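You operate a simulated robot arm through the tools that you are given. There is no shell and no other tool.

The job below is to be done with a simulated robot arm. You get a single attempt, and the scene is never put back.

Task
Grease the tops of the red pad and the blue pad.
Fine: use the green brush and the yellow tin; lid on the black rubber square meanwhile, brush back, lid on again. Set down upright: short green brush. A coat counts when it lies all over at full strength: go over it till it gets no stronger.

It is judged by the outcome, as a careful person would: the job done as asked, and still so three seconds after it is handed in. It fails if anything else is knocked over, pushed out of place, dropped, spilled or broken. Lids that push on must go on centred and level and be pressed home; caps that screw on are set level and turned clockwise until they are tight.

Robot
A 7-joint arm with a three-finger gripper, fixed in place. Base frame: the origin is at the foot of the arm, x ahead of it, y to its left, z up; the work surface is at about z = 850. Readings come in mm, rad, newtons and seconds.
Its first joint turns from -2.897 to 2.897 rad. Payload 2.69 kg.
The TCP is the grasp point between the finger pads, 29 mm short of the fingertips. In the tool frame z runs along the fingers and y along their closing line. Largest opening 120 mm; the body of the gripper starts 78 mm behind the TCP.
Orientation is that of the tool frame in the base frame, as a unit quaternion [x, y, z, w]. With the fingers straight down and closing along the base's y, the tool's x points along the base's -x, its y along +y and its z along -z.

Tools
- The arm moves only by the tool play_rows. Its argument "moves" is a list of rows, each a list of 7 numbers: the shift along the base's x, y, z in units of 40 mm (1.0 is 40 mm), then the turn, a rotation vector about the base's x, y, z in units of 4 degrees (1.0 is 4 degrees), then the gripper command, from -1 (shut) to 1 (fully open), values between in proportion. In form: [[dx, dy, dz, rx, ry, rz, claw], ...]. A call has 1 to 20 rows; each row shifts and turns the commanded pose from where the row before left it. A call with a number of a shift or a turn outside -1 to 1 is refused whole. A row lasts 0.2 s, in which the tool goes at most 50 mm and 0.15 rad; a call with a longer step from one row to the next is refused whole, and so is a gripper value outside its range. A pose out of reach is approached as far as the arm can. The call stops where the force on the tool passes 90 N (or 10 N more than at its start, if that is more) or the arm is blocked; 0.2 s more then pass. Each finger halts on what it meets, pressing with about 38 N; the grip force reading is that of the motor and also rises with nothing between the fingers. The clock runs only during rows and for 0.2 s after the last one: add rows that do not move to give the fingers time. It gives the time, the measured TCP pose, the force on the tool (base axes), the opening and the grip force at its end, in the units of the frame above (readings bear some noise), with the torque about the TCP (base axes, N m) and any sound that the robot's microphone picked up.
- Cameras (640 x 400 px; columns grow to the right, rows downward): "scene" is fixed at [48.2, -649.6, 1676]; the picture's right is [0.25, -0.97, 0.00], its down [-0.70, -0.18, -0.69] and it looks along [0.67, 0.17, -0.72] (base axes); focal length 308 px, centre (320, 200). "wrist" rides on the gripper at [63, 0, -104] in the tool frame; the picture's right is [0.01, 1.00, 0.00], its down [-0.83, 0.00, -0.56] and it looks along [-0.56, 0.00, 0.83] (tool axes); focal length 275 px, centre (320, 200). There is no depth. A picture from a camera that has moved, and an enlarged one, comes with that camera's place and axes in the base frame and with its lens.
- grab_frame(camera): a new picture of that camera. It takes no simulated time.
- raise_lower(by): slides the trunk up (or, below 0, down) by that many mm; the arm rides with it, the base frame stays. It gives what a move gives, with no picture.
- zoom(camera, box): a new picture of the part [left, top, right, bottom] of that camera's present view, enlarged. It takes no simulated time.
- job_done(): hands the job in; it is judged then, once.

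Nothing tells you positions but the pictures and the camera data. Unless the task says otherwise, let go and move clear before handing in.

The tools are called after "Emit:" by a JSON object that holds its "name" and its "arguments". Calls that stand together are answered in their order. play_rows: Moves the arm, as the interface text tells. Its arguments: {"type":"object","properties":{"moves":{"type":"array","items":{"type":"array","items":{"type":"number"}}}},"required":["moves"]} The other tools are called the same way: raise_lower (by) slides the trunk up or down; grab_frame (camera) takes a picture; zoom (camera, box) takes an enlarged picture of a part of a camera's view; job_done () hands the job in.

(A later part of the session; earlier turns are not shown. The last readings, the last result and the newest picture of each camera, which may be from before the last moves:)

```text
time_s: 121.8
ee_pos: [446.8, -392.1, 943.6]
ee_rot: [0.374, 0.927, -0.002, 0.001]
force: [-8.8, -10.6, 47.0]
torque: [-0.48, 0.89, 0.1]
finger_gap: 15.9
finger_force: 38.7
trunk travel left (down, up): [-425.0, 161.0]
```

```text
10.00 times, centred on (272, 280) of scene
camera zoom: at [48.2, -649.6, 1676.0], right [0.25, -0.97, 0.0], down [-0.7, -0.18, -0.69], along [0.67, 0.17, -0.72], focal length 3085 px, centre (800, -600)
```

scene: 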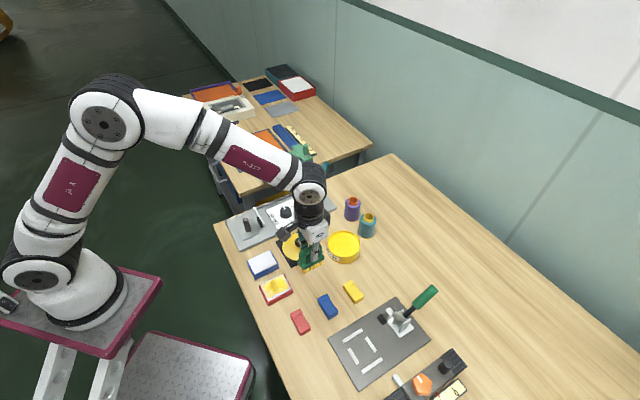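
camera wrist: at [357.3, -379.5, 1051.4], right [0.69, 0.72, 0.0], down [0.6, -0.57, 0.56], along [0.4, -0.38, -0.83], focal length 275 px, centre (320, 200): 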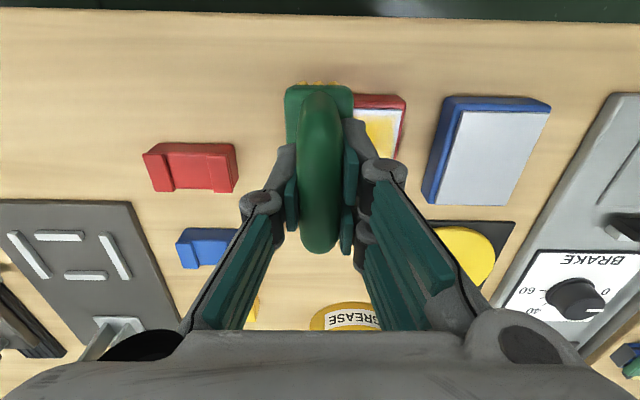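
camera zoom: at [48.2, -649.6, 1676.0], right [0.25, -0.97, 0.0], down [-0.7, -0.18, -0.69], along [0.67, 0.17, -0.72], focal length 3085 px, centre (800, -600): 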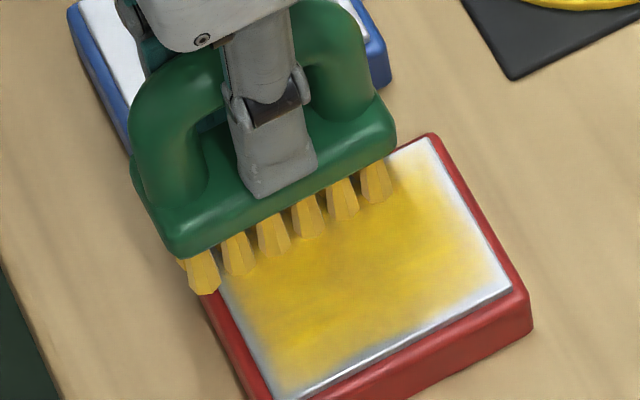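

Emit:
{"name": "play_rows", "arguments": {"moves": [[0.216, -0.209, 0.01, 0, 0, 0, -1], [-0.129, -0.1335, 0, 0, 0, 0, -1], [-0.129, -0.1335, 0, 0, 0, 0, -1], [-0.129, -0.1335, 0, 0, 0, 0, -1], [-0.129, -0.1335, 0, 0, 0, 0, -1], [-0.129, -0.1335, 0, 0, 0, 0, -1], [-0.129, -0.1335, 0, 0, 0, 0, -1], [-0.129, -0.1335, 0, 0, 0, 0, -1], [-0.06, -0.062, 0, 0, 0, 0, -1]]}}

Emit:
{"name": "play_rows", "arguments": {"moves": [[0.216, -0.209, 0, 0, 0, 0, -1], [0.129, 0.1335, 0, 0, 0, 0, -1], [0.129, 0.1335, 0, 0, 0, 0, -1], [0.129, 0.1335, 0, 0, 0, 0, -1], [0.129, 0.1335, 0, 0, 0, 0, -1], [0.129, 0.1335, 0, 0, 0, 0, -1], [0.129, 0.1335, 0, 0, 0, 0, -1], [0.129, 0.1335, 0, 0, 0, 0, -1], [0.06, 0.062, 0, 0, 0, 0, -1]]}}

Emit:
{"name": "zoom", "arguments": {"camera": "scene", "box": [240, 260, 304, 300]}}

```text
time_s: 123.8
ee_pos: [417.3, -438.6, 942.9]
ee_rot: [0.375, 0.927, 0.0, 0.001]
force: [8.9, 8.6, 40.5]
torque: [0.57, -1.01, 0.03]
finger_gap: 16.1
finger_force: 38.0
trunk travel left (down, up): [-425.0, 161.0]
```

```text
time_s: 125.8
ee_pos: [464.1, -406.3, 943.4]
ee_rot: [0.375, 0.927, 0.0, -0.001]
force: [-6.1, -5.7, 24.8]
torque: [-0.61, 0.31, -0.08]
finger_gap: 15.8
finger_force: 38.2
trunk travel left (down, up): [-425.0, 161.0]
```

```text
10.00 times, centred on (272, 280) of scene
camera zoom: at [48.2, -649.6, 1676.0], right [0.25, -0.97, 0.0], down [-0.7, -0.18, -0.69], along [0.67, 0.17, -0.72], focal length 3085 px, centre (800, -600)
```

zoom: 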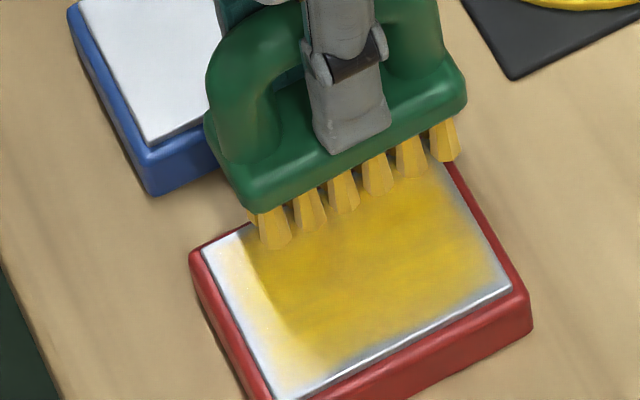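

Emit:
{"name": "play_rows", "arguments": {"moves": [[0.18, -0.174, 0, 0, 0, 0, -1], [-0.129, -0.1335, 0, 0, 0, 0, -1], [-0.129, -0.1335, 0, 0, 0, 0, -1], [-0.129, -0.1335, 0, 0, 0, 0, -1], [-0.129, -0.1335, 0, 0, 0, 0, -1], [-0.129, -0.1335, 0, 0, 0, 0, -1], [-0.129, -0.1335, 0, 0, 0, 0, -1], [-0.129, -0.1335, 0, 0, 0, 0, -1], [-0.06, -0.062, 0, 0, 0, 0, -1]]}}

Emit:
{"name": "play_rows", "arguments": {"moves": [[0.129, 0.1335, 0, 0, 0, 0, -1], [0.129, 0.1335, 0, 0, 0, 0, -1], [0.129, 0.1335, 0, 0, 0, 0, -1], [0.129, 0.1335, 0, 0, 0, 0, -1], [0.129, 0.1335, 0, 0, 0, 0, -1], [0.129, 0.1335, 0, 0, 0, 0, -1], [0.129, 0.1335, 0, 0, 0, 0, -1], [0.06, 0.062, 0, 0, 0, 0, -1]]}}

Emit:
{"name": "zoom", "arguments": {"camera": "scene", "box": [240, 260, 304, 300]}}

```text
time_s: 127.8
ee_pos: [433.5, -454.4, 943.6]
ee_rot: [0.374, 0.927, -0.001, 0.0]
force: [8.4, 8.2, 36.9]
torque: [0.83, -0.66, -0.08]
finger_gap: 16.0
finger_force: 37.4
trunk travel left (down, up): [-425.0, 161.0]
```

```text
time_s: 129.6
ee_pos: [471.0, -416.2, 942.9]
ee_rot: [0.376, 0.927, -0.001, 0.002]
force: [-7.7, -7.3, 34.7]
torque: [-0.42, 0.64, 0.06]
finger_gap: 15.6
finger_force: 37.9
trunk travel left (down, up): [-425.0, 161.0]
```

```text
10.00 times, centred on (272, 280) of scene
camera zoom: at [48.2, -649.6, 1676.0], right [0.25, -0.97, 0.0], down [-0.7, -0.18, -0.69], along [0.67, 0.17, -0.72], focal length 3085 px, centre (800, -600)
```

zoom: 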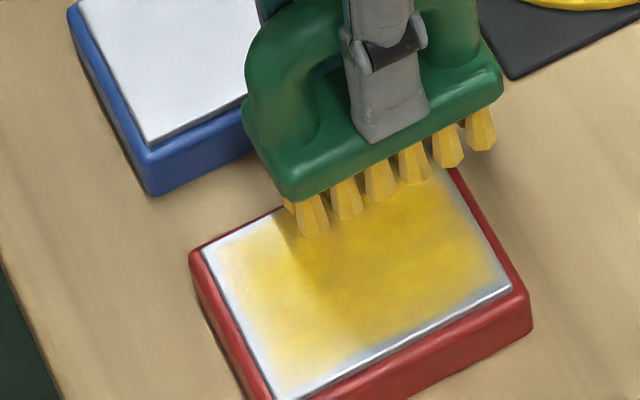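

Contact was firm throughout and the pad hasn't moved. I'll lift clear and inspect the red pad again.

Emit:
{"name": "play_rows", "arguments": {"moves": [[0, 0, 0.3, 0, 0, 0, -1], [0, 0, 0.6, 0, 0, 0, -1], [0.6, -0.6, 0.4, 0, 0, 0, -1], [0.7, -0.7, 0.2, 0, 0, 0, -1], [0.4, -0.4, 0, 0, 0, 0, -1], [0, 0, 0, 0, 0, 0, -1]]}}

Emit:
{"name": "zoom", "arguments": {"camera": "scene", "box": [240, 260, 304, 300]}}

Emit:
{"name": "zoom", "arguments": {"camera": "scene", "box": [256, 270, 296, 295]}}

```text
time_s: 131.0
ee_pos: [540.3, -483.4, 1004.1]
ee_rot: [0.374, 0.927, 0.0, -0.001]
force: [0.0, 0.6, -1.4]
torque: [0.01, 0.01, 0.02]
finger_gap: 15.8
finger_force: 37.7
trunk travel left (down, up): [-425.0, 161.0]
```

```text
10.00 times, centred on (272, 280) of scene
camera zoom: at [48.2, -649.6, 1676.0], right [0.25, -0.97, 0.0], down [-0.7, -0.18, -0.69], along [0.67, 0.17, -0.72], focal length 3085 px, centre (800, -600)
```

zoom: 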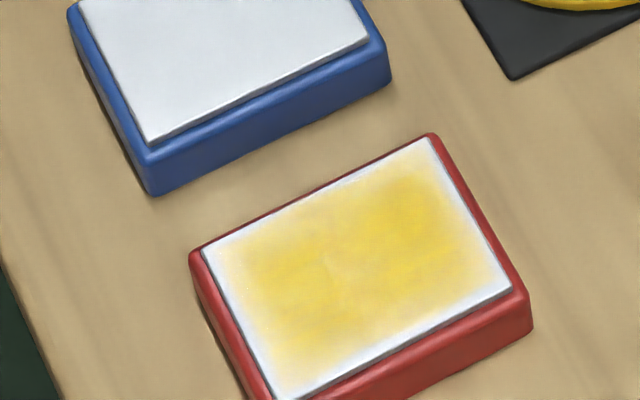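

```text
16.00 times, centred on (276, 282) of scene
camera zoom: at [48.2, -649.6, 1676.0], right [0.25, -0.97, 0.0], down [-0.7, -0.18, -0.69], along [0.67, 0.17, -0.72], focal length 4936 px, centre (1024, -1120)
```

zoom: 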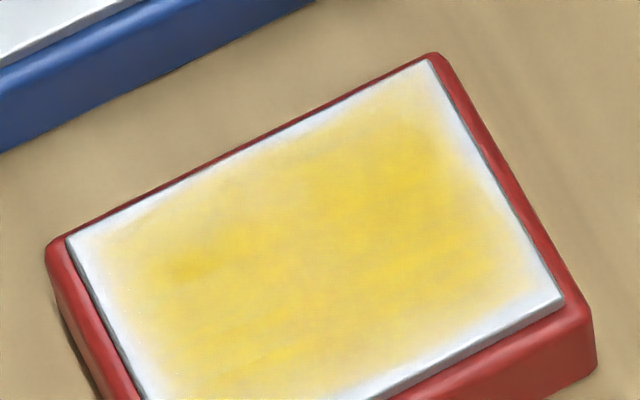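

The red coat looks the same as before these last rounds, so it has stopped getting stronger. I'll reload the brush for the blue pad.

Emit:
{"name": "play_rows", "arguments": {"moves": [[0.4, -0.46, 0, 0, 0, 0, -1], [0.6, -0.69, 0, 0, 0, 0, -1], [0.6, -0.69, 0, 0, 0, 0, -1], [0.38, -0.46, 0, 0, 0, 0, -1], [0.2, -0.265, 0, 0, 0, 0, -1], [0, 0, 0, 0, 0, 0, -1], [0, 0, -0.4, 0, 0, 0, -1], [0, 0, -0.4, 0, 0, 0, -1], [0, 0, -0.3, 0, 0, 0, -1], [0, 0, -0.15, 0, 0, 0, -1], [0, 0, -0.1, 0, 0, 0, -1], [0, 0, -0.05, 0, 0, 0, -1], [0, 0, 0, 0, 0, 0, -1], [0.05, 0.05, 0, 0, 0, 0, -1], [-0.1, -0.1, 0, 0, 0, 0, -1], [0.05, 0.05, 0, 0, 0, 0, -1], [0, 0, 0, 0, 0, 0, -1]]}}

Emit:
{"name": "zoom", "arguments": {"camera": "scene", "box": [304, 210, 384, 260]}}

```text
time_s: 134.6
ee_pos: [626.9, -587.0, 950.0]
ee_rot: [0.374, 0.928, -0.001, 0.003]
force: [4.6, 1.6, 29.5]
torque: [0.56, -0.43, -0.02]
finger_gap: 15.8
finger_force: 38.0
trunk travel left (down, up): [-425.0, 161.0]
```

```text
8.00 times, centred on (344, 235) of scene
camera zoom: at [48.2, -649.6, 1676.0], right [0.25, -0.97, 0.0], down [-0.7, -0.18, -0.69], along [0.67, 0.17, -0.72], focal length 2468 px, centre (128, -80)
```

zoom: 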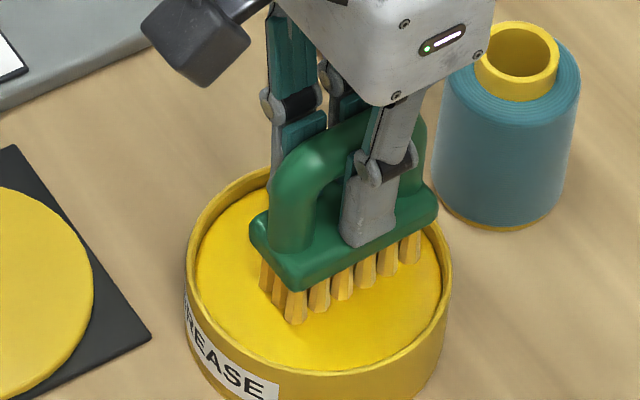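

Loaded. I'll take a route around the lid, via the space by the brush spot, to hover over the blue pad and check alignment.

Emit:
{"name": "play_rows", "arguments": {"moves": [[0, 0, 0.14, 0, 0, 0, -1], [0, 0, 0.3, 0, 0, 0, -1], [0, 0, 0.5, 0, 0, 0, -1], [0, 0, 0.5, 0, 0, 0, -1], [-0.4, 0.394, 0, 0, 0, 0, -1], [-0.6366, 0.627, 0, 0, 0, 0, -1], [-0.6366, 0.627, 0, 0, 0, 0, -1], [-0.6366, 0.627, 0, 0, 0, 0, -1], [-0.6366, 0.627, 0, 0, 0, 0, -1], [-0.236, 0.233, 0, 0, 0, 0, -1], [0.018, 0.671, 0, 0, 0, 0, -1], [0.018, 0.671, 0, 0, 0, 0, -1], [0.018, 0.671, 0, 0, 0, 0, -1], [0.018, 0.671, 0, 0, 0, 0, -1], [0, 0, 0, 0, 0, 0, -1]]}}

Emit:
{"name": "grab_frame", "arguments": {"camera": "wrist"}}

Emit:
{"name": "zoom", "arguments": {"camera": "scene", "box": [220, 230, 316, 290]}}

```text
time_s: 137.8
ee_pos: [504.5, -354.9, 1007.4]
ee_rot: [0.375, 0.927, 0.0, 0.0]
force: [-0.2, 0.7, -1.0]
torque: [-0.01, 0.01, -0.02]
finger_gap: 16.0
finger_force: 37.6
trunk travel left (down, up): [-425.0, 161.0]
```

```text
taken
camera wrist: at [459.5, -311.0, 1109.8], right [0.69, 0.72, 0.0], down [0.6, -0.57, 0.56], along [0.4, -0.38, -0.83], focal length 275 px, centre (320, 200)
```

wrist: 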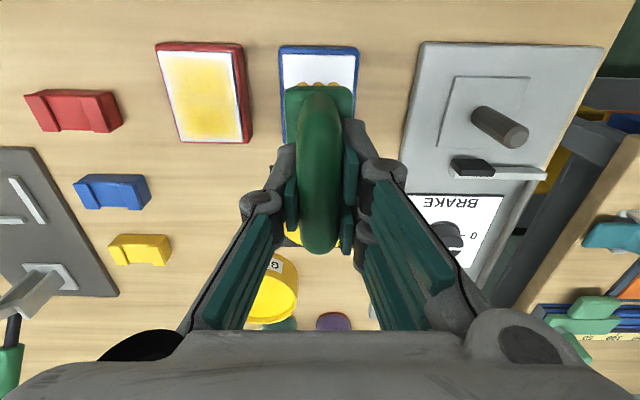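

```text
6.67 times, centred on (268, 260) of scene
camera zoom: at [48.2, -649.6, 1676.0], right [0.25, -0.97, 0.0], down [-0.7, -0.18, -0.69], along [0.67, 0.17, -0.72], focal length 2057 px, centre (667, -200)
```

zoom: 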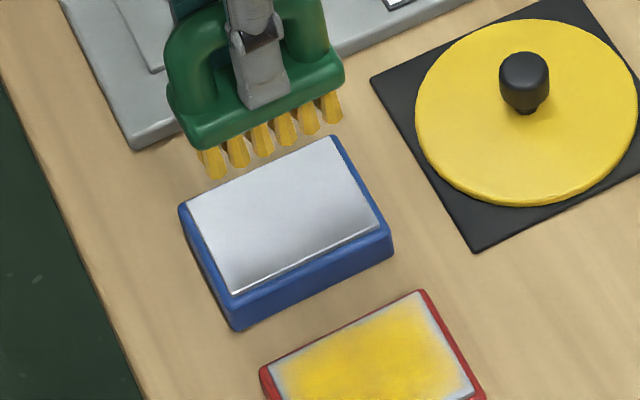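

From here I can see the red pad well, so I'll zoom in to judge its coat and its borders.

Emit:
{"name": "zoom", "arguments": {"camera": "wrist", "box": [140, 30, 268, 150]}}

Emit:
{"name": "zoom", "arguments": {"camera": "scene", "box": [250, 266, 298, 296]}}

```text
3.33 times, centred on (204, 90) of wrist
camera zoom: at [459.5, -311.0, 1109.8], right [0.69, 0.72, 0.0], down [0.6, -0.57, 0.56], along [0.4, -0.38, -0.83], focal length 918 px, centre (707, 567)
```

zoom: 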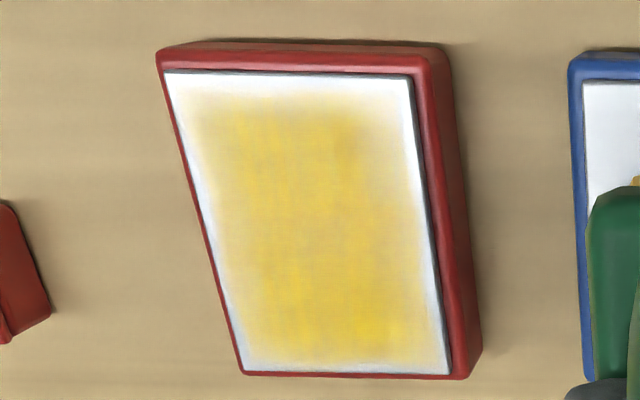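

```text
13.33 times, centred on (274, 281) of scene
camera zoom: at [48.2, -649.6, 1676.0], right [0.25, -0.97, 0.0], down [-0.7, -0.18, -0.69], along [0.67, 0.17, -0.72], focal length 4113 px, centre (933, -880)
```

zoom: 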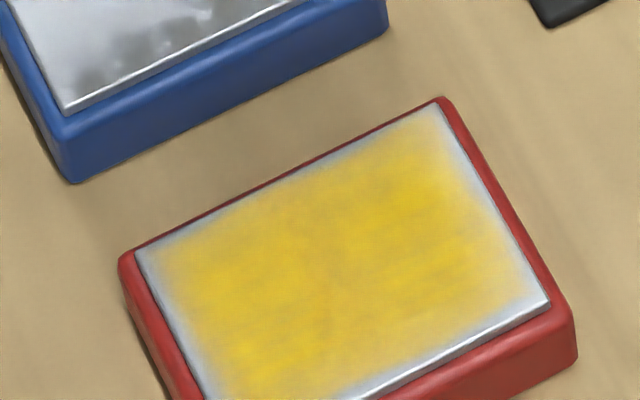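

The red coat shows symmetric soft edges and even strength. Next I'll take the blue pad through the same lanes, starting at its near-front corner.

Emit:
{"name": "play_rows", "arguments": {"moves": [[-0.433, -0.018, 0, 0, 0, 0, -1], [-0.433, -0.018, 0, 0, 0, 0, -1], [0, 0, -0.5, 0, 0, 0, -1], [0, 0, -0.5, 0, 0, 0, -1], [0, 0, -0.4, 0, 0, 0, -1], [0, 0, -0.1, 0, 0, 0, -1], [0, 0, -0.03, 0, 0, 0, -1], [0, 0, 0, 0, 0, 0, -1]]}}

Emit:
{"name": "zoom", "arguments": {"camera": "scene", "box": [224, 236, 288, 276]}}

```text
time_s: 139.6
ee_pos: [467.9, -356.0, 944.0]
ee_rot: [0.374, 0.927, -0.001, 0.0]
force: [-0.6, 0.2, 1.8]
torque: [-0.01, -0.04, 0.01]
finger_gap: 15.9
finger_force: 37.9
trunk travel left (down, up): [-425.0, 161.0]
```

```text
10.00 times, centred on (256, 256) of scene
camera zoom: at [48.2, -649.6, 1676.0], right [0.25, -0.97, 0.0], down [-0.7, -0.18, -0.69], along [0.67, 0.17, -0.72], focal length 3085 px, centre (960, -360)
```

zoom: 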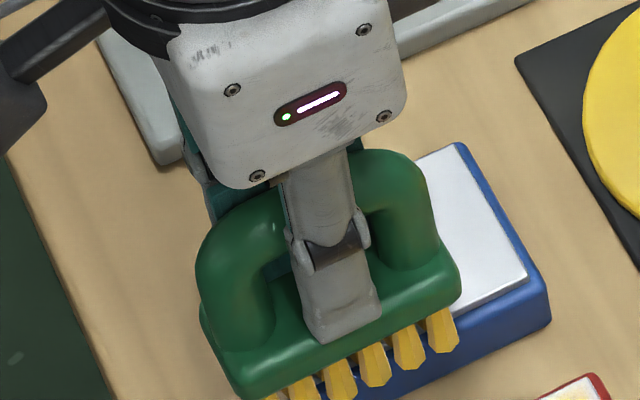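

Just touching at the same height as the red pad. I'll press slightly and sweep the near lane there and back.

Emit:
{"name": "play_rows", "arguments": {"moves": [[0, 0, -0.02, 0, 0, 0, -1], [0.129, 0.1335, 0, 0, 0, 0, -1], [0.129, 0.1335, 0, 0, 0, 0, -1], [0.129, 0.1335, 0, 0, 0, 0, -1], [0.129, 0.1335, 0, 0, 0, 0, -1], [0.129, 0.1335, 0, 0, 0, 0, -1], [0.129, 0.1335, 0, 0, 0, 0, -1], [0.129, 0.1335, 0, 0, 0, 0, -1], [0, 0, 0, 0, 0, 0, -1]]}}

Emit:
{"name": "zoom", "arguments": {"camera": "scene", "box": [224, 236, 288, 276]}}

```text
time_s: 141.6
ee_pos: [504.2, -318.7, 943.2]
ee_rot: [0.375, 0.927, -0.001, 0.001]
force: [-4.8, -7.3, 28.8]
torque: [-0.67, 0.08, -0.1]
finger_gap: 15.6
finger_force: 38.1
trunk travel left (down, up): [-425.0, 161.0]
```

```text
10.00 times, centred on (256, 256) of scene
camera zoom: at [48.2, -649.6, 1676.0], right [0.25, -0.97, 0.0], down [-0.7, -0.18, -0.69], along [0.67, 0.17, -0.72], focal length 3085 px, centre (960, -360)
```

zoom: 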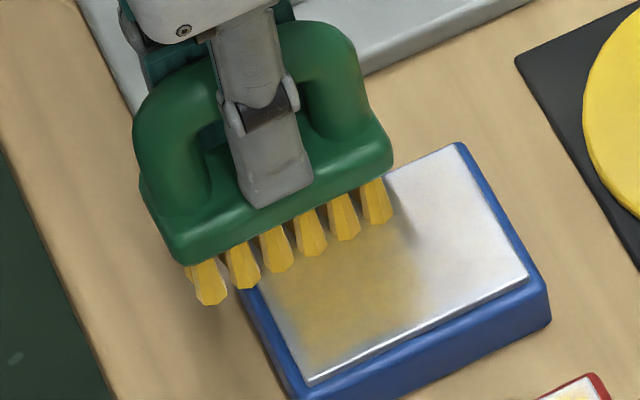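

The first light coat is down on the near part, with the pad steady. I'll continue back along this lane, then the next.

Emit:
{"name": "play_rows", "arguments": {"moves": [[-0.129, -0.1335, 0.005, 0, 0, 0, -1], [-0.129, -0.1335, 0, 0, 0, 0, -1], [-0.129, -0.1335, 0, 0, 0, 0, -1], [-0.129, -0.1335, 0, 0, 0, 0, -1], [-0.129, -0.1335, 0, 0, 0, 0, -1], [-0.129, -0.1335, 0, 0, 0, 0, -1], [-0.129, -0.1335, 0, 0, 0, 0, -1], [-0.04, -0.041, 0, 0, 0, 0, -1], [0.18, -0.174, 0, 0, 0, 0, -1], [0.129, 0.1335, 0, 0, 0, 0, -1], [0.129, 0.1335, 0, 0, 0, 0, -1], [0.129, 0.1335, 0, 0, 0, 0, -1], [0.129, 0.1335, 0, 0, 0, 0, -1], [0.129, 0.1335, 0, 0, 0, 0, -1], [0.129, 0.1335, 0, 0, 0, 0, -1], [0.129, 0.1335, 0, 0, 0, 0, -1], [0.06, 0.062, 0, 0, 0, 0, -1]]}}

Emit:
{"name": "zoom", "arguments": {"camera": "scene", "box": [224, 236, 288, 276]}}

```text
time_s: 145.2
ee_pos: [512.4, -324.0, 942.8]
ee_rot: [0.375, 0.927, -0.001, 0.001]
force: [-5.7, -8.5, 28.5]
torque: [-0.45, 0.49, 0.03]
finger_gap: 15.7
finger_force: 37.4
trunk travel left (down, up): [-425.0, 161.0]
```

```text
10.00 times, centred on (256, 256) of scene
camera zoom: at [48.2, -649.6, 1676.0], right [0.25, -0.97, 0.0], down [-0.7, -0.18, -0.69], along [0.67, 0.17, -0.72], focal length 3085 px, centre (960, -360)
```

zoom: 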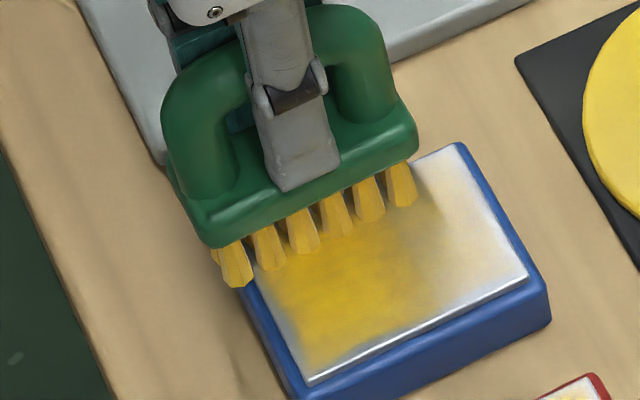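

Emit:
{"name": "play_rows", "arguments": {"moves": [[-0.129, -0.1335, 0.005, 0, 0, 0, -1], [-0.129, -0.1335, 0, 0, 0, 0, -1], [-0.129, -0.1335, 0, 0, 0, 0, -1], [-0.129, -0.1335, 0, 0, 0, 0, -1], [-0.129, -0.1335, 0, 0, 0, 0, -1], [-0.129, -0.1335, 0, 0, 0, 0, -1], [-0.129, -0.1335, 0, 0, 0, 0, -1], [-0.06, -0.062, 0, 0, 0, 0, -1], [0.18, -0.174, 0, 0, 0, 0, -1], [0.129, 0.1335, 0, 0, 0, 0, -1], [0.129, 0.1335, 0, 0, 0, 0, -1], [0.129, 0.1335, 0, 0, 0, 0, -1], [0.129, 0.1335, 0, 0, 0, 0, -1], [0.129, 0.1335, 0, 0, 0, 0, -1], [0.129, 0.1335, 0, 0, 0, 0, -1], [0.129, 0.1335, 0, 0, 0, 0, -1], [0.06, 0.062, 0, 0, 0, 0, -1]]}}

Emit:
{"name": "zoom", "arguments": {"camera": "scene", "box": [224, 236, 288, 276]}}

```text
time_s: 148.8
ee_pos: [520.2, -331.1, 943.1]
ee_rot: [0.374, 0.927, 0.0, 0.002]
force: [-6.4, -7.6, 35.5]
torque: [-0.54, 0.46, 0.04]
finger_gap: 15.6
finger_force: 38.0
trunk travel left (down, up): [-425.0, 161.0]
```

```text
10.00 times, centred on (256, 256) of scene
camera zoom: at [48.2, -649.6, 1676.0], right [0.25, -0.97, 0.0], down [-0.7, -0.18, -0.69], along [0.67, 0.17, -0.72], focal length 3085 px, centre (960, -360)
```

zoom: 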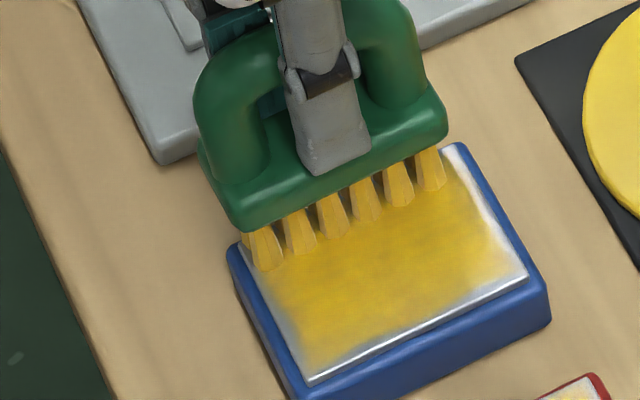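

Emit:
{"name": "play_rows", "arguments": {"moves": [[0.18, -0.174, 0.005, 0, 0, 0, -1], [-0.129, -0.1335, 0, 0, 0, 0, -1], [-0.129, -0.1335, 0, 0, 0, 0, -1], [-0.129, -0.1335, 0, 0, 0, 0, -1], [-0.129, -0.1335, 0, 0, 0, 0, -1], [-0.129, -0.1335, 0, 0, 0, 0, -1], [-0.129, -0.1335, 0, 0, 0, 0, -1], [-0.129, -0.1335, 0, 0, 0, 0, -1], [-0.06, -0.062, 0, 0, 0, 0, -1], [0.18, -0.174, 0, 0, 0, 0, -1], [0.129, 0.1335, 0, 0, 0, 0, -1], [0.129, 0.1335, 0, 0, 0, 0, -1], [0.129, 0.1335, 0, 0, 0, 0, -1], [0.129, 0.1335, 0, 0, 0, 0, -1], [0.129, 0.1335, 0, 0, 0, 0, -1], [0.129, 0.1335, 0, 0, 0, 0, -1], [0.129, 0.1335, 0, 0, 0, 0, -1], [0.06, 0.062, 0, 0, 0, 0, -1]]}}

Emit:
{"name": "zoom", "arguments": {"camera": "scene", "box": [224, 236, 288, 276]}}

```text
time_s: 152.6
ee_pos: [535.1, -345.4, 943.8]
ee_rot: [0.376, 0.927, -0.001, 0.002]
force: [-3.2, -4.3, 14.1]
torque: [-0.14, 0.38, 0.1]
finger_gap: 15.5
finger_force: 37.9
trunk travel left (down, up): [-425.0, 161.0]
```

```text
10.00 times, centred on (256, 256) of scene
camera zoom: at [48.2, -649.6, 1676.0], right [0.25, -0.97, 0.0], down [-0.7, -0.18, -0.69], along [0.67, 0.17, -0.72], focal length 3085 px, centre (960, -360)
```

zoom: 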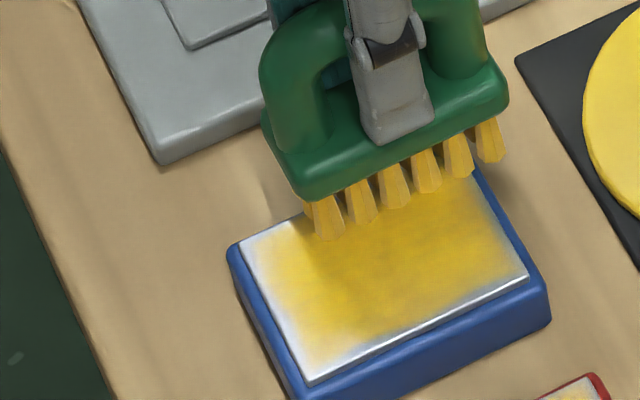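

Emit:
{"name": "play_rows", "arguments": {"moves": [[0.126, -0.122, -0.005, 0, 0, 0, -1], [-0.129, -0.1335, 0, 0, 0, 0, -1], [-0.129, -0.1335, 0, 0, 0, 0, -1], [-0.129, -0.1335, 0, 0, 0, 0, -1], [-0.129, -0.1335, 0, 0, 0, 0, -1], [-0.129, -0.1335, 0, 0, 0, 0, -1], [-0.129, -0.1335, 0, 0, 0, 0, -1], [-0.129, -0.1335, 0, 0, 0, 0, -1], [-0.06, -0.062, 0, 0, 0, 0, -1], [0, 0, 0, 0, 0, 0, -1]]}}

Emit:
{"name": "play_rows", "arguments": {"moves": [[0, 0, 0.3, 0, 0, 0, -1], [0, 0, 0.6, 0, 0, 0, -1], [0, -0.5, 0.4, 0, 0, 0, -1], [0.2, -0.8, 0.2, 0, 0, 0, -1], [0.2, -0.8, 0, 0, 0, 0, -1], [0, 0, 0, 0, 0, 0, -1]]}}

Emit:
{"name": "zoom", "arguments": {"camera": "scene", "box": [224, 236, 304, 286]}}

Emit:
{"name": "zoom", "arguments": {"camera": "scene", "box": [240, 245, 288, 275]}}

```text
time_s: 154.8
ee_pos: [499.8, -389.1, 943.7]
ee_rot: [0.375, 0.927, 0.0, 0.001]
force: [1.0, 0.9, 3.8]
torque: [0.05, -0.14, 0.01]
finger_gap: 15.7
finger_force: 37.9
trunk travel left (down, up): [-425.0, 161.0]
```

```text
time_s: 156.2
ee_pos: [514.1, -475.8, 1000.8]
ee_rot: [0.375, 0.927, 0.0, -0.001]
force: [0.2, 0.7, -1.3]
torque: [0.01, -0.02, -0.01]
finger_gap: 15.6
finger_force: 38.2
trunk travel left (down, up): [-425.0, 161.0]
```

```text
8.00 times, centred on (264, 261) of scene
camera zoom: at [48.2, -649.6, 1676.0], right [0.25, -0.97, 0.0], down [-0.7, -0.18, -0.69], along [0.67, 0.17, -0.72], focal length 2468 px, centre (768, -288)
```

zoom: 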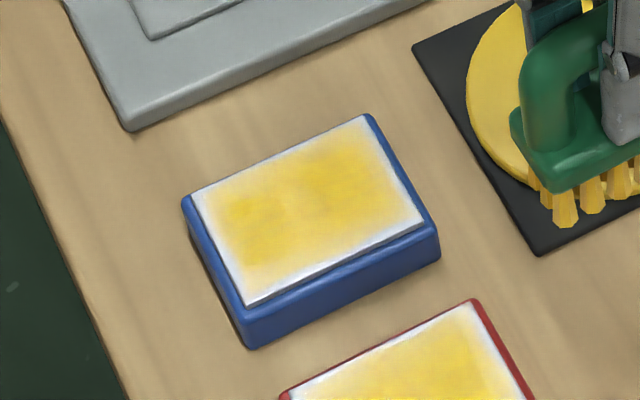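

```text
13.33 times, centred on (264, 260) of scene
camera zoom: at [48.2, -649.6, 1676.0], right [0.25, -0.97, 0.0], down [-0.7, -0.18, -0.69], along [0.67, 0.17, -0.72], focal length 4113 px, centre (1067, -600)
```

zoom: 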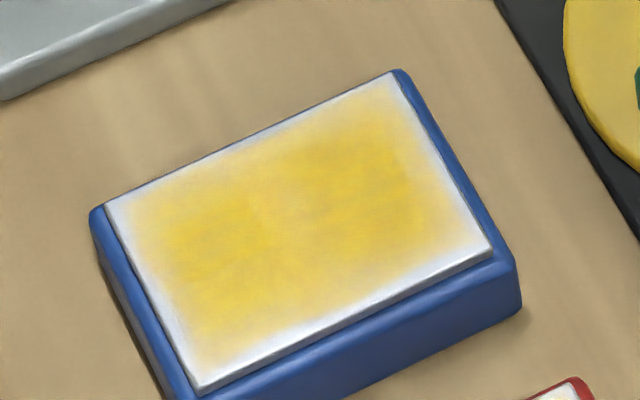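

The blue pad now matches the red in strength. To be sure it's saturated, I'll reload and go over it once more, then compare.

Emit:
{"name": "play_rows", "arguments": {"moves": [[0.4, -0.41, 0, 0, 0, 0, -1], [0.65, -0.663, 0, 0, 0, 0, -1], [0.65, -0.663, 0, 0, 0, 0, -1], [0.65, -0.663, 0, 0, 0, 0, -1], [0.42, -0.426, 0, 0, 0, 0, -1], [0, 0, 0, 0, 0, 0, -1], [0, 0, -0.4, 0, 0, 0, -1], [0, 0, -0.4, 0, 0, 0, -1], [0, 0, -0.3, 0, 0, 0, -1], [0, 0, -0.15, 0, 0, 0, -1], [0, 0, -0.1, 0, 0, 0, -1], [0, 0, -0.05, 0, 0, 0, -1], [0, 0, 0, 0, 0, 0, -1], [0.05, 0.05, 0, 0, 0, 0, -1], [-0.1, -0.1, 0, 0, 0, 0, -1], [0.05, 0.05, 0, 0, 0, 0, -1], [0, 0, 0, 0, 0, 0, -1]]}}

Emit:
{"name": "zoom", "arguments": {"camera": "scene", "box": [304, 210, 384, 260]}}

```text
time_s: 159.8
ee_pos: [627.3, -585.5, 950.2]
ee_rot: [0.374, 0.927, -0.001, 0.003]
force: [8.9, 0.6, 32.8]
torque: [0.52, -0.53, -0.05]
finger_gap: 15.8
finger_force: 37.8
trunk travel left (down, up): [-425.0, 161.0]
```

```text
8.00 times, centred on (344, 235) of scene
camera zoom: at [48.2, -649.6, 1676.0], right [0.25, -0.97, 0.0], down [-0.7, -0.18, -0.69], along [0.67, 0.17, -0.72], focal length 2468 px, centre (128, -80)
```

zoom: 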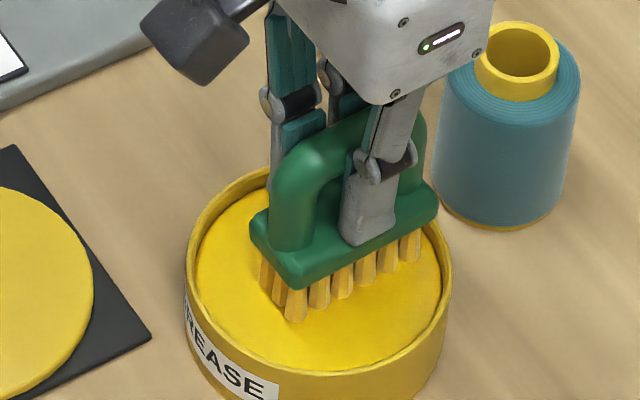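

Emit:
{"name": "play_rows", "arguments": {"moves": [[0, 0, 0.14, 0, 0, 0, -1], [0, 0, 0.3, 0, 0, 0, -1], [0, 0, 0.5, 0, 0, 0, -1], [0, 0, 0.5, 0, 0, 0, -1], [-0.4, 0.394, 0, 0, 0, 0, -1], [-0.6366, 0.627, 0, 0, 0, 0, -1], [-0.6366, 0.627, 0, 0, 0, 0, -1], [-0.6366, 0.627, 0, 0, 0, 0, -1], [-0.6366, 0.627, 0, 0, 0, 0, -1], [-0.22, 0.233, 0, 0, 0, 0, -1], [0, 0.899, 0, 0, 0, 0, -1], [0, 0.899, 0, 0, 0, 0, -1], [0, 0, 0, 0, 0, 0, -1], [0, 0, -0.5, 0, 0, 0, -1], [0, 0, -0.5, 0, 0, 0, -1], [0, 0, -0.4, 0, 0, 0, -1], [0, 0, -0.1, 0, 0, 0, -1], [0, 0, -0.05, 0, 0, 0, -1], [0, 0, 0, 0, 0, 0, -1]]}}

Emit:
{"name": "zoom", "arguments": {"camera": "scene", "box": [232, 236, 296, 276]}}

```text
time_s: 163.8
ee_pos: [501.3, -388.7, 944.2]
ee_rot: [0.374, 0.927, -0.001, 0.002]
force: [-1.2, 4.0, 22.8]
torque: [0.5, -0.14, 0.02]
finger_gap: 15.6
finger_force: 37.9
trunk travel left (down, up): [-425.0, 161.0]
```

```text
10.00 times, centred on (264, 256) of scene
camera zoom: at [48.2, -649.6, 1676.0], right [0.25, -0.97, 0.0], down [-0.7, -0.18, -0.69], along [0.67, 0.17, -0.72], focal length 3085 px, centre (880, -360)
```

zoom: 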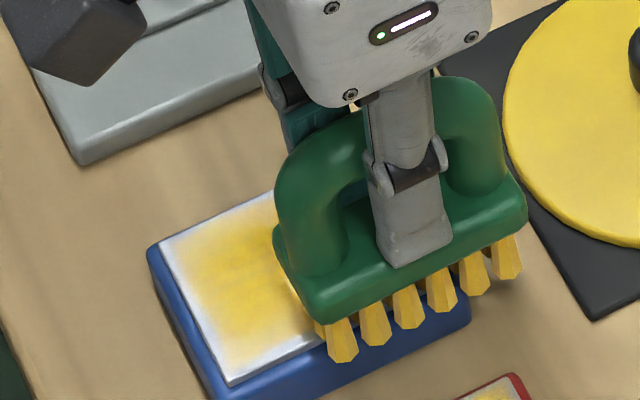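

Emit:
{"name": "play_rows", "arguments": {"moves": [[0.129, 0.1335, 0, 0, 0, 0, -1], [0.129, 0.1335, 0, 0, 0, 0, -1], [0.129, 0.1335, 0, 0, 0, 0, -1], [0.129, 0.1335, 0, 0, 0, 0, -1], [0.129, 0.1335, 0, 0, 0, 0, -1], [0.129, 0.1335, 0, 0, 0, 0, -1], [0.129, 0.1335, 0, 0, 0, 0, -1], [0.06, 0.062, 0, 0, 0, 0, -1], [-0.18, 0.174, 0, 0, 0, 0, -1], [-0.129, -0.1335, 0, 0, 0, 0, -1], [-0.129, -0.1335, 0, 0, 0, 0, -1], [-0.129, -0.1335, 0, 0, 0, 0, -1], [-0.129, -0.1335, 0, 0, 0, 0, -1], [-0.129, -0.1335, 0, 0, 0, 0, -1], [-0.129, -0.1335, 0, 0, 0, 0, -1], [-0.129, -0.1335, 0, 0, 0, 0, -1], [-0.06, -0.062, 0, 0, 0, 0, -1]]}}

Emit:
{"name": "play_rows", "arguments": {"moves": [[-0.18, 0.174, 0, 0, 0, 0, -1], [0.129, 0.1335, 0, 0, 0, 0, -1], [0.129, 0.1335, 0, 0, 0, 0, -1], [0.129, 0.1335, 0, 0, 0, 0, -1], [0.129, 0.1335, 0, 0, 0, 0, -1], [0.129, 0.1335, 0, 0, 0, 0, -1], [0.129, 0.1335, 0, 0, 0, 0, -1], [0.129, 0.1335, 0, 0, 0, 0, -1], [0.06, 0.062, 0, 0, 0, 0, -1], [-0.18, 0.174, 0, 0, 0, 0, -1], [-0.129, -0.1335, 0, 0, 0, 0, -1], [-0.129, -0.1335, 0, 0, 0, 0, -1], [-0.129, -0.1335, 0, 0, 0, 0, -1], [-0.129, -0.1335, 0, 0, 0, 0, -1], [-0.129, -0.1335, 0, 0, 0, 0, -1], [-0.129, -0.1335, 0, 0, 0, 0, -1], [-0.129, -0.1335, 0, 0, 0, 0, -1], [-0.06, -0.062, 0, 0, 0, 0, -1]]}}

Emit:
{"name": "zoom", "arguments": {"camera": "scene", "box": [224, 236, 288, 276]}}

```text
time_s: 167.4
ee_pos: [493.7, -382.2, 942.5]
ee_rot: [0.375, 0.927, 0.0, 0.001]
force: [6.1, 6.2, 28.2]
torque: [0.43, -0.73, 0.05]
finger_gap: 15.9
finger_force: 37.9
trunk travel left (down, up): [-425.0, 161.0]
```

```text
time_s: 171.2
ee_pos: [479.8, -365.8, 944.4]
ee_rot: [0.374, 0.927, 0.0, 0.001]
force: [9.3, 7.7, 32.0]
torque: [0.67, -0.81, 0.0]
finger_gap: 15.9
finger_force: 37.7
trunk travel left (down, up): [-425.0, 161.0]
```

```text
10.00 times, centred on (256, 256) of scene
camera zoom: at [48.2, -649.6, 1676.0], right [0.25, -0.97, 0.0], down [-0.7, -0.18, -0.69], along [0.67, 0.17, -0.72], focal length 3085 px, centre (960, -360)
```

zoom: 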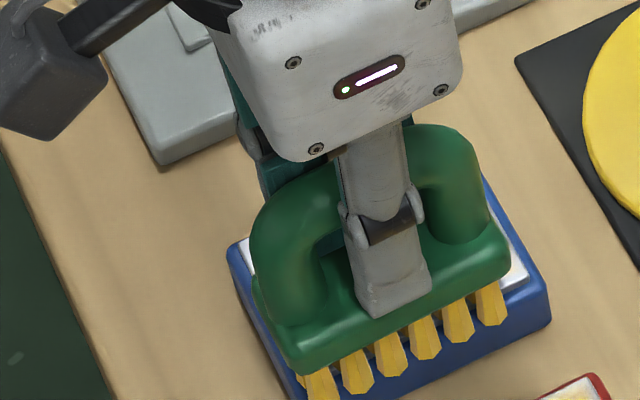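

Emit:
{"name": "play_rows", "arguments": {"moves": [[-0.18, 0.174, 0, 0, 0, 0, -1], [0.129, 0.1335, 0, 0, 0, 0, -1], [0.129, 0.1335, 0, 0, 0, 0, -1], [0.129, 0.1335, 0, 0, 0, 0, -1], [0.129, 0.1335, 0, 0, 0, 0, -1], [0.129, 0.1335, 0, 0, 0, 0, -1], [0.129, 0.1335, 0, 0, 0, 0, -1], [0.129, 0.1335, 0, 0, 0, 0, -1], [0.06, 0.062, 0, 0, 0, 0, -1], [-0.126, 0.122, 0, 0, 0, 0, -1], [-0.129, -0.1335, 0, 0, 0, 0, -1], [-0.129, -0.1335, 0, 0, 0, 0, -1], [-0.129, -0.1335, 0, 0, 0, 0, -1], [-0.129, -0.1335, 0, 0, 0, 0, -1], [-0.129, -0.1335, 0, 0, 0, 0, -1], [-0.129, -0.1335, 0, 0, 0, 0, -1], [-0.129, -0.1335, 0, 0, 0, 0, -1], [-0.06, -0.062, 0, 0, 0, 0, -1]]}}

Emit:
{"name": "play_rows", "arguments": {"moves": [[0, 0, 0.3, 0, 0, 0, -1], [0, 0, 0.6, 0, 0, 0, -1], [0.2, -0.5, 0.4, 0, 0, 0, -1], [0.3, -0.8, 0.2, 0, 0, 0, -1], [0.4, -0.8, 0, 0, 0, 0, -1], [0.4, -0.8, 0, 0, 0, 0, -1], [0, 0, 0, 0, 0, 0, -1]]}}

Emit:
{"name": "zoom", "arguments": {"camera": "scene", "box": [240, 245, 288, 275]}}

Emit:
{"name": "zoom", "arguments": {"camera": "scene", "box": [224, 240, 320, 300]}}

```text
time_s: 175.0
ee_pos: [466.0, -355.3, 944.6]
ee_rot: [0.374, 0.927, 0.0, -0.001]
force: [4.3, 4.5, 21.3]
torque: [0.41, -0.54, 0.1]
finger_gap: 15.8
finger_force: 38.0
trunk travel left (down, up): [-425.0, 161.0]
```

```text
time_s: 176.6
ee_pos: [519.4, -475.6, 1001.9]
ee_rot: [0.374, 0.927, 0.0, 0.0]
force: [0.2, -0.5, -0.9]
torque: [0.0, -0.01, -0.02]
finger_gap: 15.8
finger_force: 38.2
trunk travel left (down, up): [-425.0, 161.0]
```

```text
13.33 times, centred on (264, 260) of scene
camera zoom: at [48.2, -649.6, 1676.0], right [0.25, -0.97, 0.0], down [-0.7, -0.18, -0.69], along [0.67, 0.17, -0.72], focal length 4113 px, centre (1067, -600)
```

zoom: 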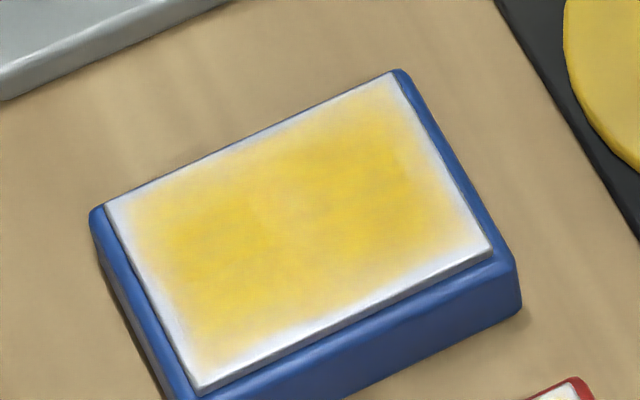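

```text
6.67 times, centred on (272, 270) of scene
camera zoom: at [48.2, -649.6, 1676.0], right [0.25, -0.97, 0.0], down [-0.7, -0.18, -0.69], along [0.67, 0.17, -0.72], focal length 2057 px, centre (640, -267)
```

zoom: 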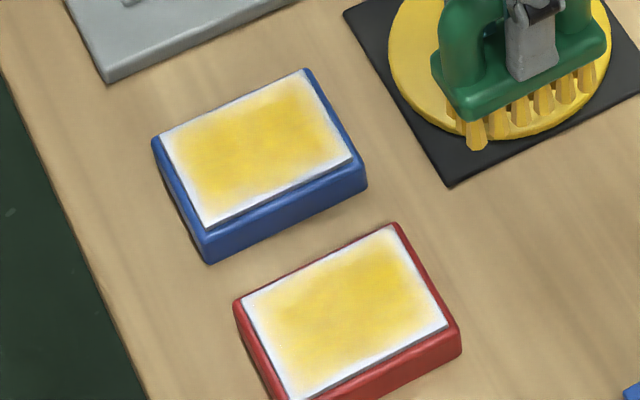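

Blue is unchanged after another full round, so both coats have reached full strength and look alike. Next I'll return the brush; first I'll hover over its home at the same brush height as when I first lifted it, to compare positions.

Emit:
{"name": "play_rows", "arguments": {"moves": [[0.01, -0.5, -0.06, 0, 0, 0, -1], [0.015, -0.49, -0.07, 0, 0, 0, -1], [0, 0, 0, 0, 0, 0, -1], [0, 0, 0, 0, 0, 0, -1]]}}

Emit:
{"name": "zoom", "arguments": {"camera": "scene", "box": [256, 190, 384, 270]}}

Emit:
{"name": "grab_frame", "arguments": {"camera": "wrist"}}

```text
time_s: 177.6
ee_pos: [520.4, -514.6, 995.9]
ee_rot: [0.375, 0.927, 0.0, 0.001]
force: [-0.1, 0.0, -1.2]
torque: [0.01, -0.01, 0.0]
finger_gap: 15.5
finger_force: 38.0
trunk travel left (down, up): [-425.0, 161.0]
```

```text
5.00 times, centred on (320, 230) of scene
camera zoom: at [48.2, -649.6, 1676.0], right [0.25, -0.97, 0.0], down [-0.7, -0.18, -0.69], along [0.67, 0.17, -0.72], focal length 1542 px, centre (320, 50)
```

zoom: 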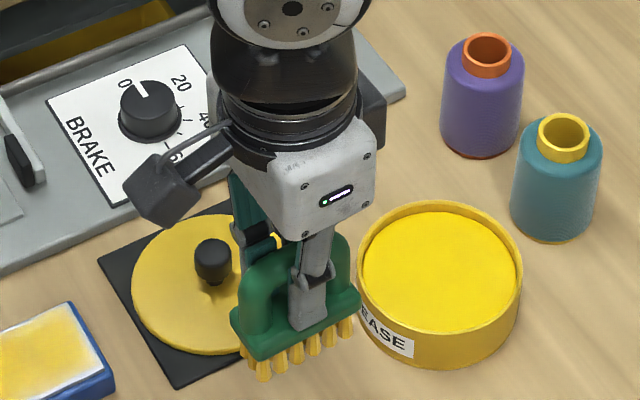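

```text
taken
camera wrist: at [475.7, -470.7, 1098.9], right [0.69, 0.72, 0.0], down [0.6, -0.57, 0.56], along [0.4, -0.38, -0.83], focal length 275 px, centre (320, 200)
```

wrist: 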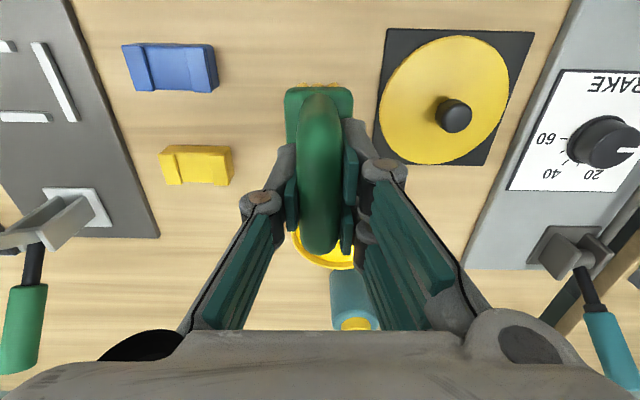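

Compared with when I first lifted it, the brush sits about 7 mm further along its length. I'll correct for that and lower to just above the table, then compare with the original picture.

Emit:
{"name": "play_rows", "arguments": {"moves": [[-0.1, 0.153, -0.4, 0, 0, 0, -1], [0, 0, -0.6, 0, 0, 0, -1], [0, 0, -0.5, 0, 0, 0, -1], [0, 0, -0.25, 0, 0, 0, -1], [0, 0, 0, 0, 0, 0, -1]]}}

Emit:
{"name": "zoom", "arguments": {"camera": "scene", "box": [280, 220, 376, 280]}}

```text
time_s: 178.8
ee_pos: [517.6, -503.9, 927.3]
ee_rot: [0.375, 0.927, 0.001, 0.0]
force: [-0.5, 0.5, -1.7]
torque: [-0.05, 0.01, 0.01]
finger_gap: 15.6
finger_force: 37.4
trunk travel left (down, up): [-425.0, 161.0]
```

```text
6.67 times, centred on (328, 250) of scene
camera zoom: at [48.2, -649.6, 1676.0], right [0.25, -0.97, 0.0], down [-0.7, -0.18, -0.69], along [0.67, 0.17, -0.72], focal length 2057 px, centre (267, -133)
```

zoom: 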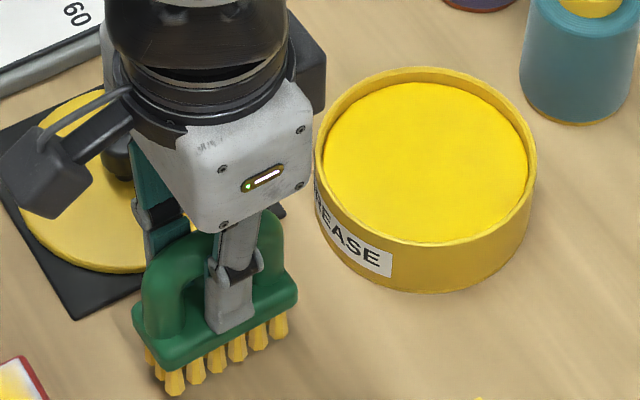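

Slightly overcorrected, by about 4 mm. I'll adjust and lower until the bristles touch.

Emit:
{"name": "play_rows", "arguments": {"moves": [[0.078, -0.055, -0.1, 0, 0, 0, -1], [0, 0, -0.08, 0, 0, 0, -1], [0, 0, 0, 0, 0, 0, -1]]}}

Emit:
{"name": "zoom", "arguments": {"camera": "scene", "box": [280, 220, 376, 280]}}

```text
time_s: 179.6
ee_pos: [520.3, -507.1, 918.1]
ee_rot: [0.375, 0.927, 0.0, 0.0]
force: [-0.3, 0.7, -1.0]
torque: [-0.03, 0.0, -0.03]
finger_gap: 15.9
finger_force: 38.3
trunk travel left (down, up): [-425.0, 161.0]
```

```text
6.67 times, centred on (328, 250) of scene
camera zoom: at [48.2, -649.6, 1676.0], right [0.25, -0.97, 0.0], down [-0.7, -0.18, -0.69], along [0.67, 0.17, -0.72], focal length 2057 px, centre (267, -133)
```

zoom: 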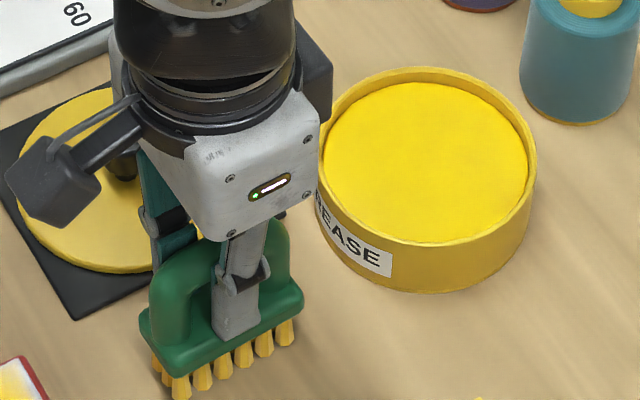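

The brush now overlaps its original position almost exactly. I'll lower the last few mm until it touches.

Emit:
{"name": "play_rows", "arguments": {"moves": [[0, 0, -0.05, 0, 0, 0, -1], [0, 0, 0, 0, 0, 0, -1]]}}

Emit:
{"name": "play_rows", "arguments": {"moves": [[0, 0, -0.03, 0, 0, 0, -1], [0, 0, 0, 0, 0, 0, -1]]}}

```text
time_s: 180.2
ee_pos: [520.8, -506.6, 917.1]
ee_rot: [0.375, 0.927, 0.0, 0.001]
force: [0.3, 0.7, 4.3]
torque: [0.12, -0.03, 0.01]
finger_gap: 15.7
finger_force: 38.0
trunk travel left (down, up): [-425.0, 161.0]
```

```text
time_s: 180.8
ee_pos: [520.2, -506.3, 917.9]
ee_rot: [0.374, 0.927, 0.0, 0.001]
force: [0.1, 2.8, 19.3]
torque: [0.58, 0.01, 0.03]
finger_gap: 15.7
finger_force: 37.8
trunk travel left (down, up): [-425.0, 161.0]
```

Touching down at about 19 N. I'll ease off, open the fingers evenly and rise.

Emit:
{"name": "play_rows", "arguments": {"moves": [[0, 0, 0.025, 0, 0, 0, -1], [0, 0, 0, 0, 0, 0, -0.6], [0, 0, 0, 0, 0, 0, -0.3], [0, 0, 0, 0, 0, 0, 0], [0, 0, 0, 0, 0, 0, 0], [0, 0, 0.3, 0, 0, 0, 0], [0, 0, 0.6, 0, 0, 0, 0], [0, 0, 0.7, 0, 0, 0, 0], [0, 0, 0.6, 0, 0, 0, 0], [0, 0, 0, 0, 0, 0, 0]]}}

Emit:
{"name": "zoom", "arguments": {"camera": "scene", "box": [280, 220, 376, 280]}}

Emit:
{"name": "grab_frame", "arguments": {"camera": "wrist"}}

```text
time_s: 183.0
ee_pos: [520.7, -505.2, 1005.2]
ee_rot: [0.375, 0.927, 0.0, 0.0]
force: [0.1, -0.2, 0.0]
torque: [-0.03, -0.01, -0.01]
finger_gap: 60.0
finger_force: 0.1
trunk travel left (down, up): [-425.0, 161.0]
```

```text
6.67 times, centred on (328, 250) of scene
camera zoom: at [48.2, -649.6, 1676.0], right [0.25, -0.97, 0.0], down [-0.7, -0.18, -0.69], along [0.67, 0.17, -0.72], focal length 2057 px, centre (267, -133)
```

zoom: 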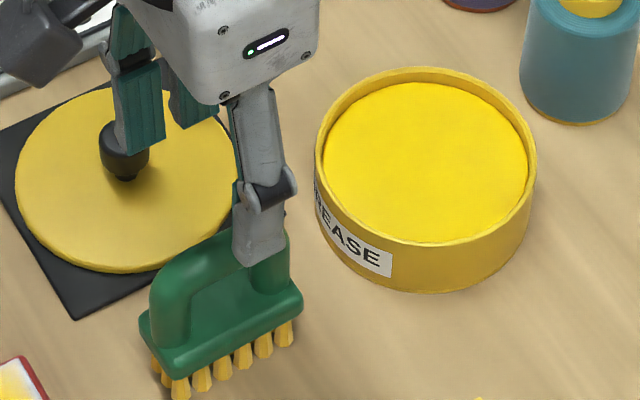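

```text
taken
camera wrist: at [474.3, -462.9, 1107.8], right [0.69, 0.72, 0.0], down [0.6, -0.57, 0.56], along [0.4, -0.38, -0.83], focal length 275 px, centre (320, 200)
```

wrist: 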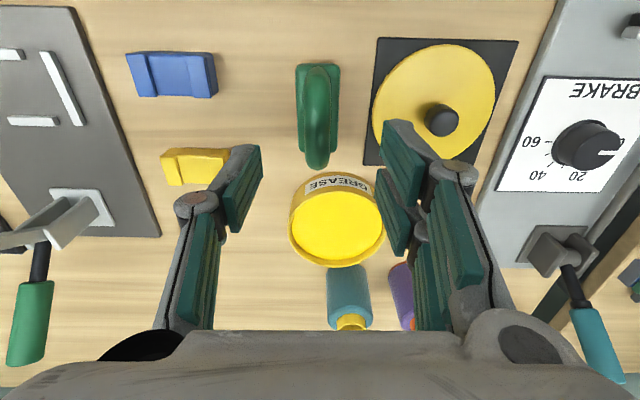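

The brush is back on its spot, standing upright. Before closing the tin I'll look at both coats with the free wrist camera.

Emit:
{"name": "play_rows", "arguments": {"moves": [[-0.3915, 0.728, 0, 0, 0, 0, 0], [-0.3915, 0.728, 0, 0, 0, 0, 0], [-0.3915, 0.728, 0, 0, 0, 0, 0], [-0.3915, 0.728, 0, 0, 0, 0, 0], [-0.3915, 0.728, 0, 0, 0, 0, 0], [0, 0, 0, 0, 0, 0, 0]]}}

Emit:
{"name": "grab_frame", "arguments": {"camera": "wrist"}}

Emit:
{"name": "zoom", "arguments": {"camera": "wrist", "box": [220, 70, 420, 195]}}

Emit:
{"name": "zoom", "arguments": {"camera": "scene", "box": [230, 236, 310, 300]}}

```text
time_s: 184.4
ee_pos: [440.7, -364.3, 1003.6]
ee_rot: [0.375, 0.927, 0.0, -0.001]
force: [-1.1, -0.1, 0.1]
torque: [-0.01, -0.02, 0.0]
finger_gap: 60.1
finger_force: 0.0
trunk travel left (down, up): [-425.0, 161.0]
```

```text
taken
camera wrist: at [395.3, -320.1, 1106.3], right [0.69, 0.72, 0.0], down [0.6, -0.57, 0.56], along [0.4, -0.38, -0.83], focal length 275 px, centre (320, 200)
```

wrist: 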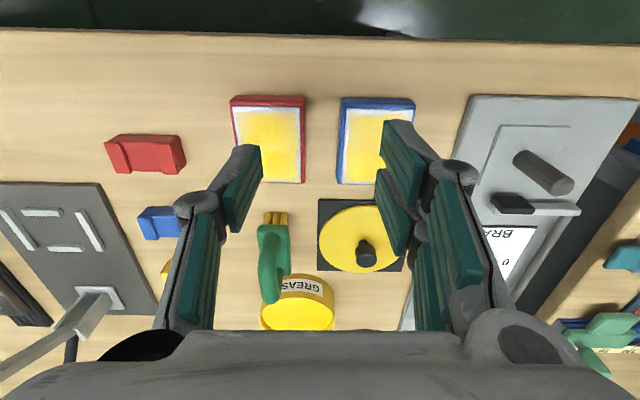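

```text
3.20 times, centred on (320, 132) of wrist
camera zoom: at [395.3, -320.1, 1106.3], right [0.69, 0.72, 0.0], down [0.6, -0.57, 0.56], along [0.4, -0.38, -0.83], focal length 881 px, centre (320, 416)
```

zoom: 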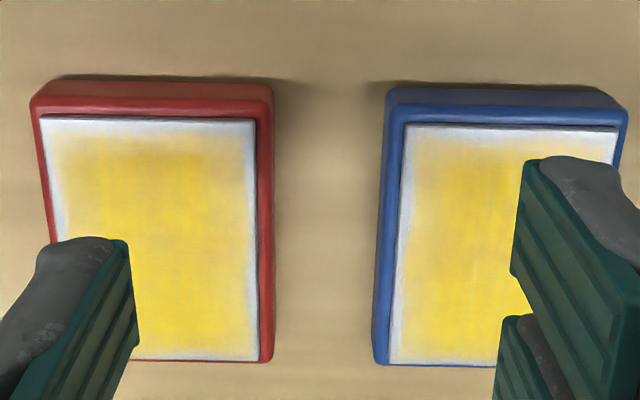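

```text
6.25 times, centred on (270, 268) of scene
camera zoom: at [48.2, -649.6, 1676.0], right [0.25, -0.97, 0.0], down [-0.7, -0.18, -0.69], along [0.67, 0.17, -0.72], focal length 1928 px, centre (632, -225)
```

zoom: 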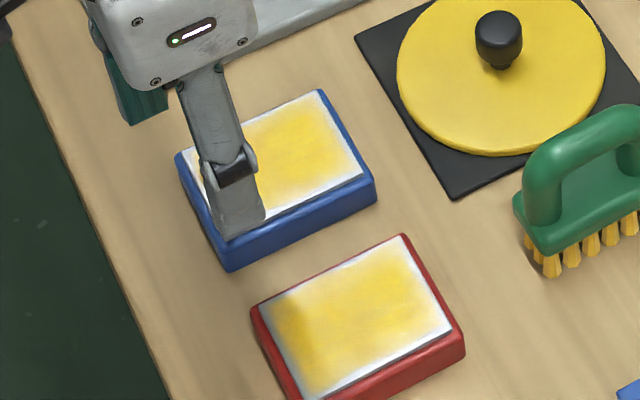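

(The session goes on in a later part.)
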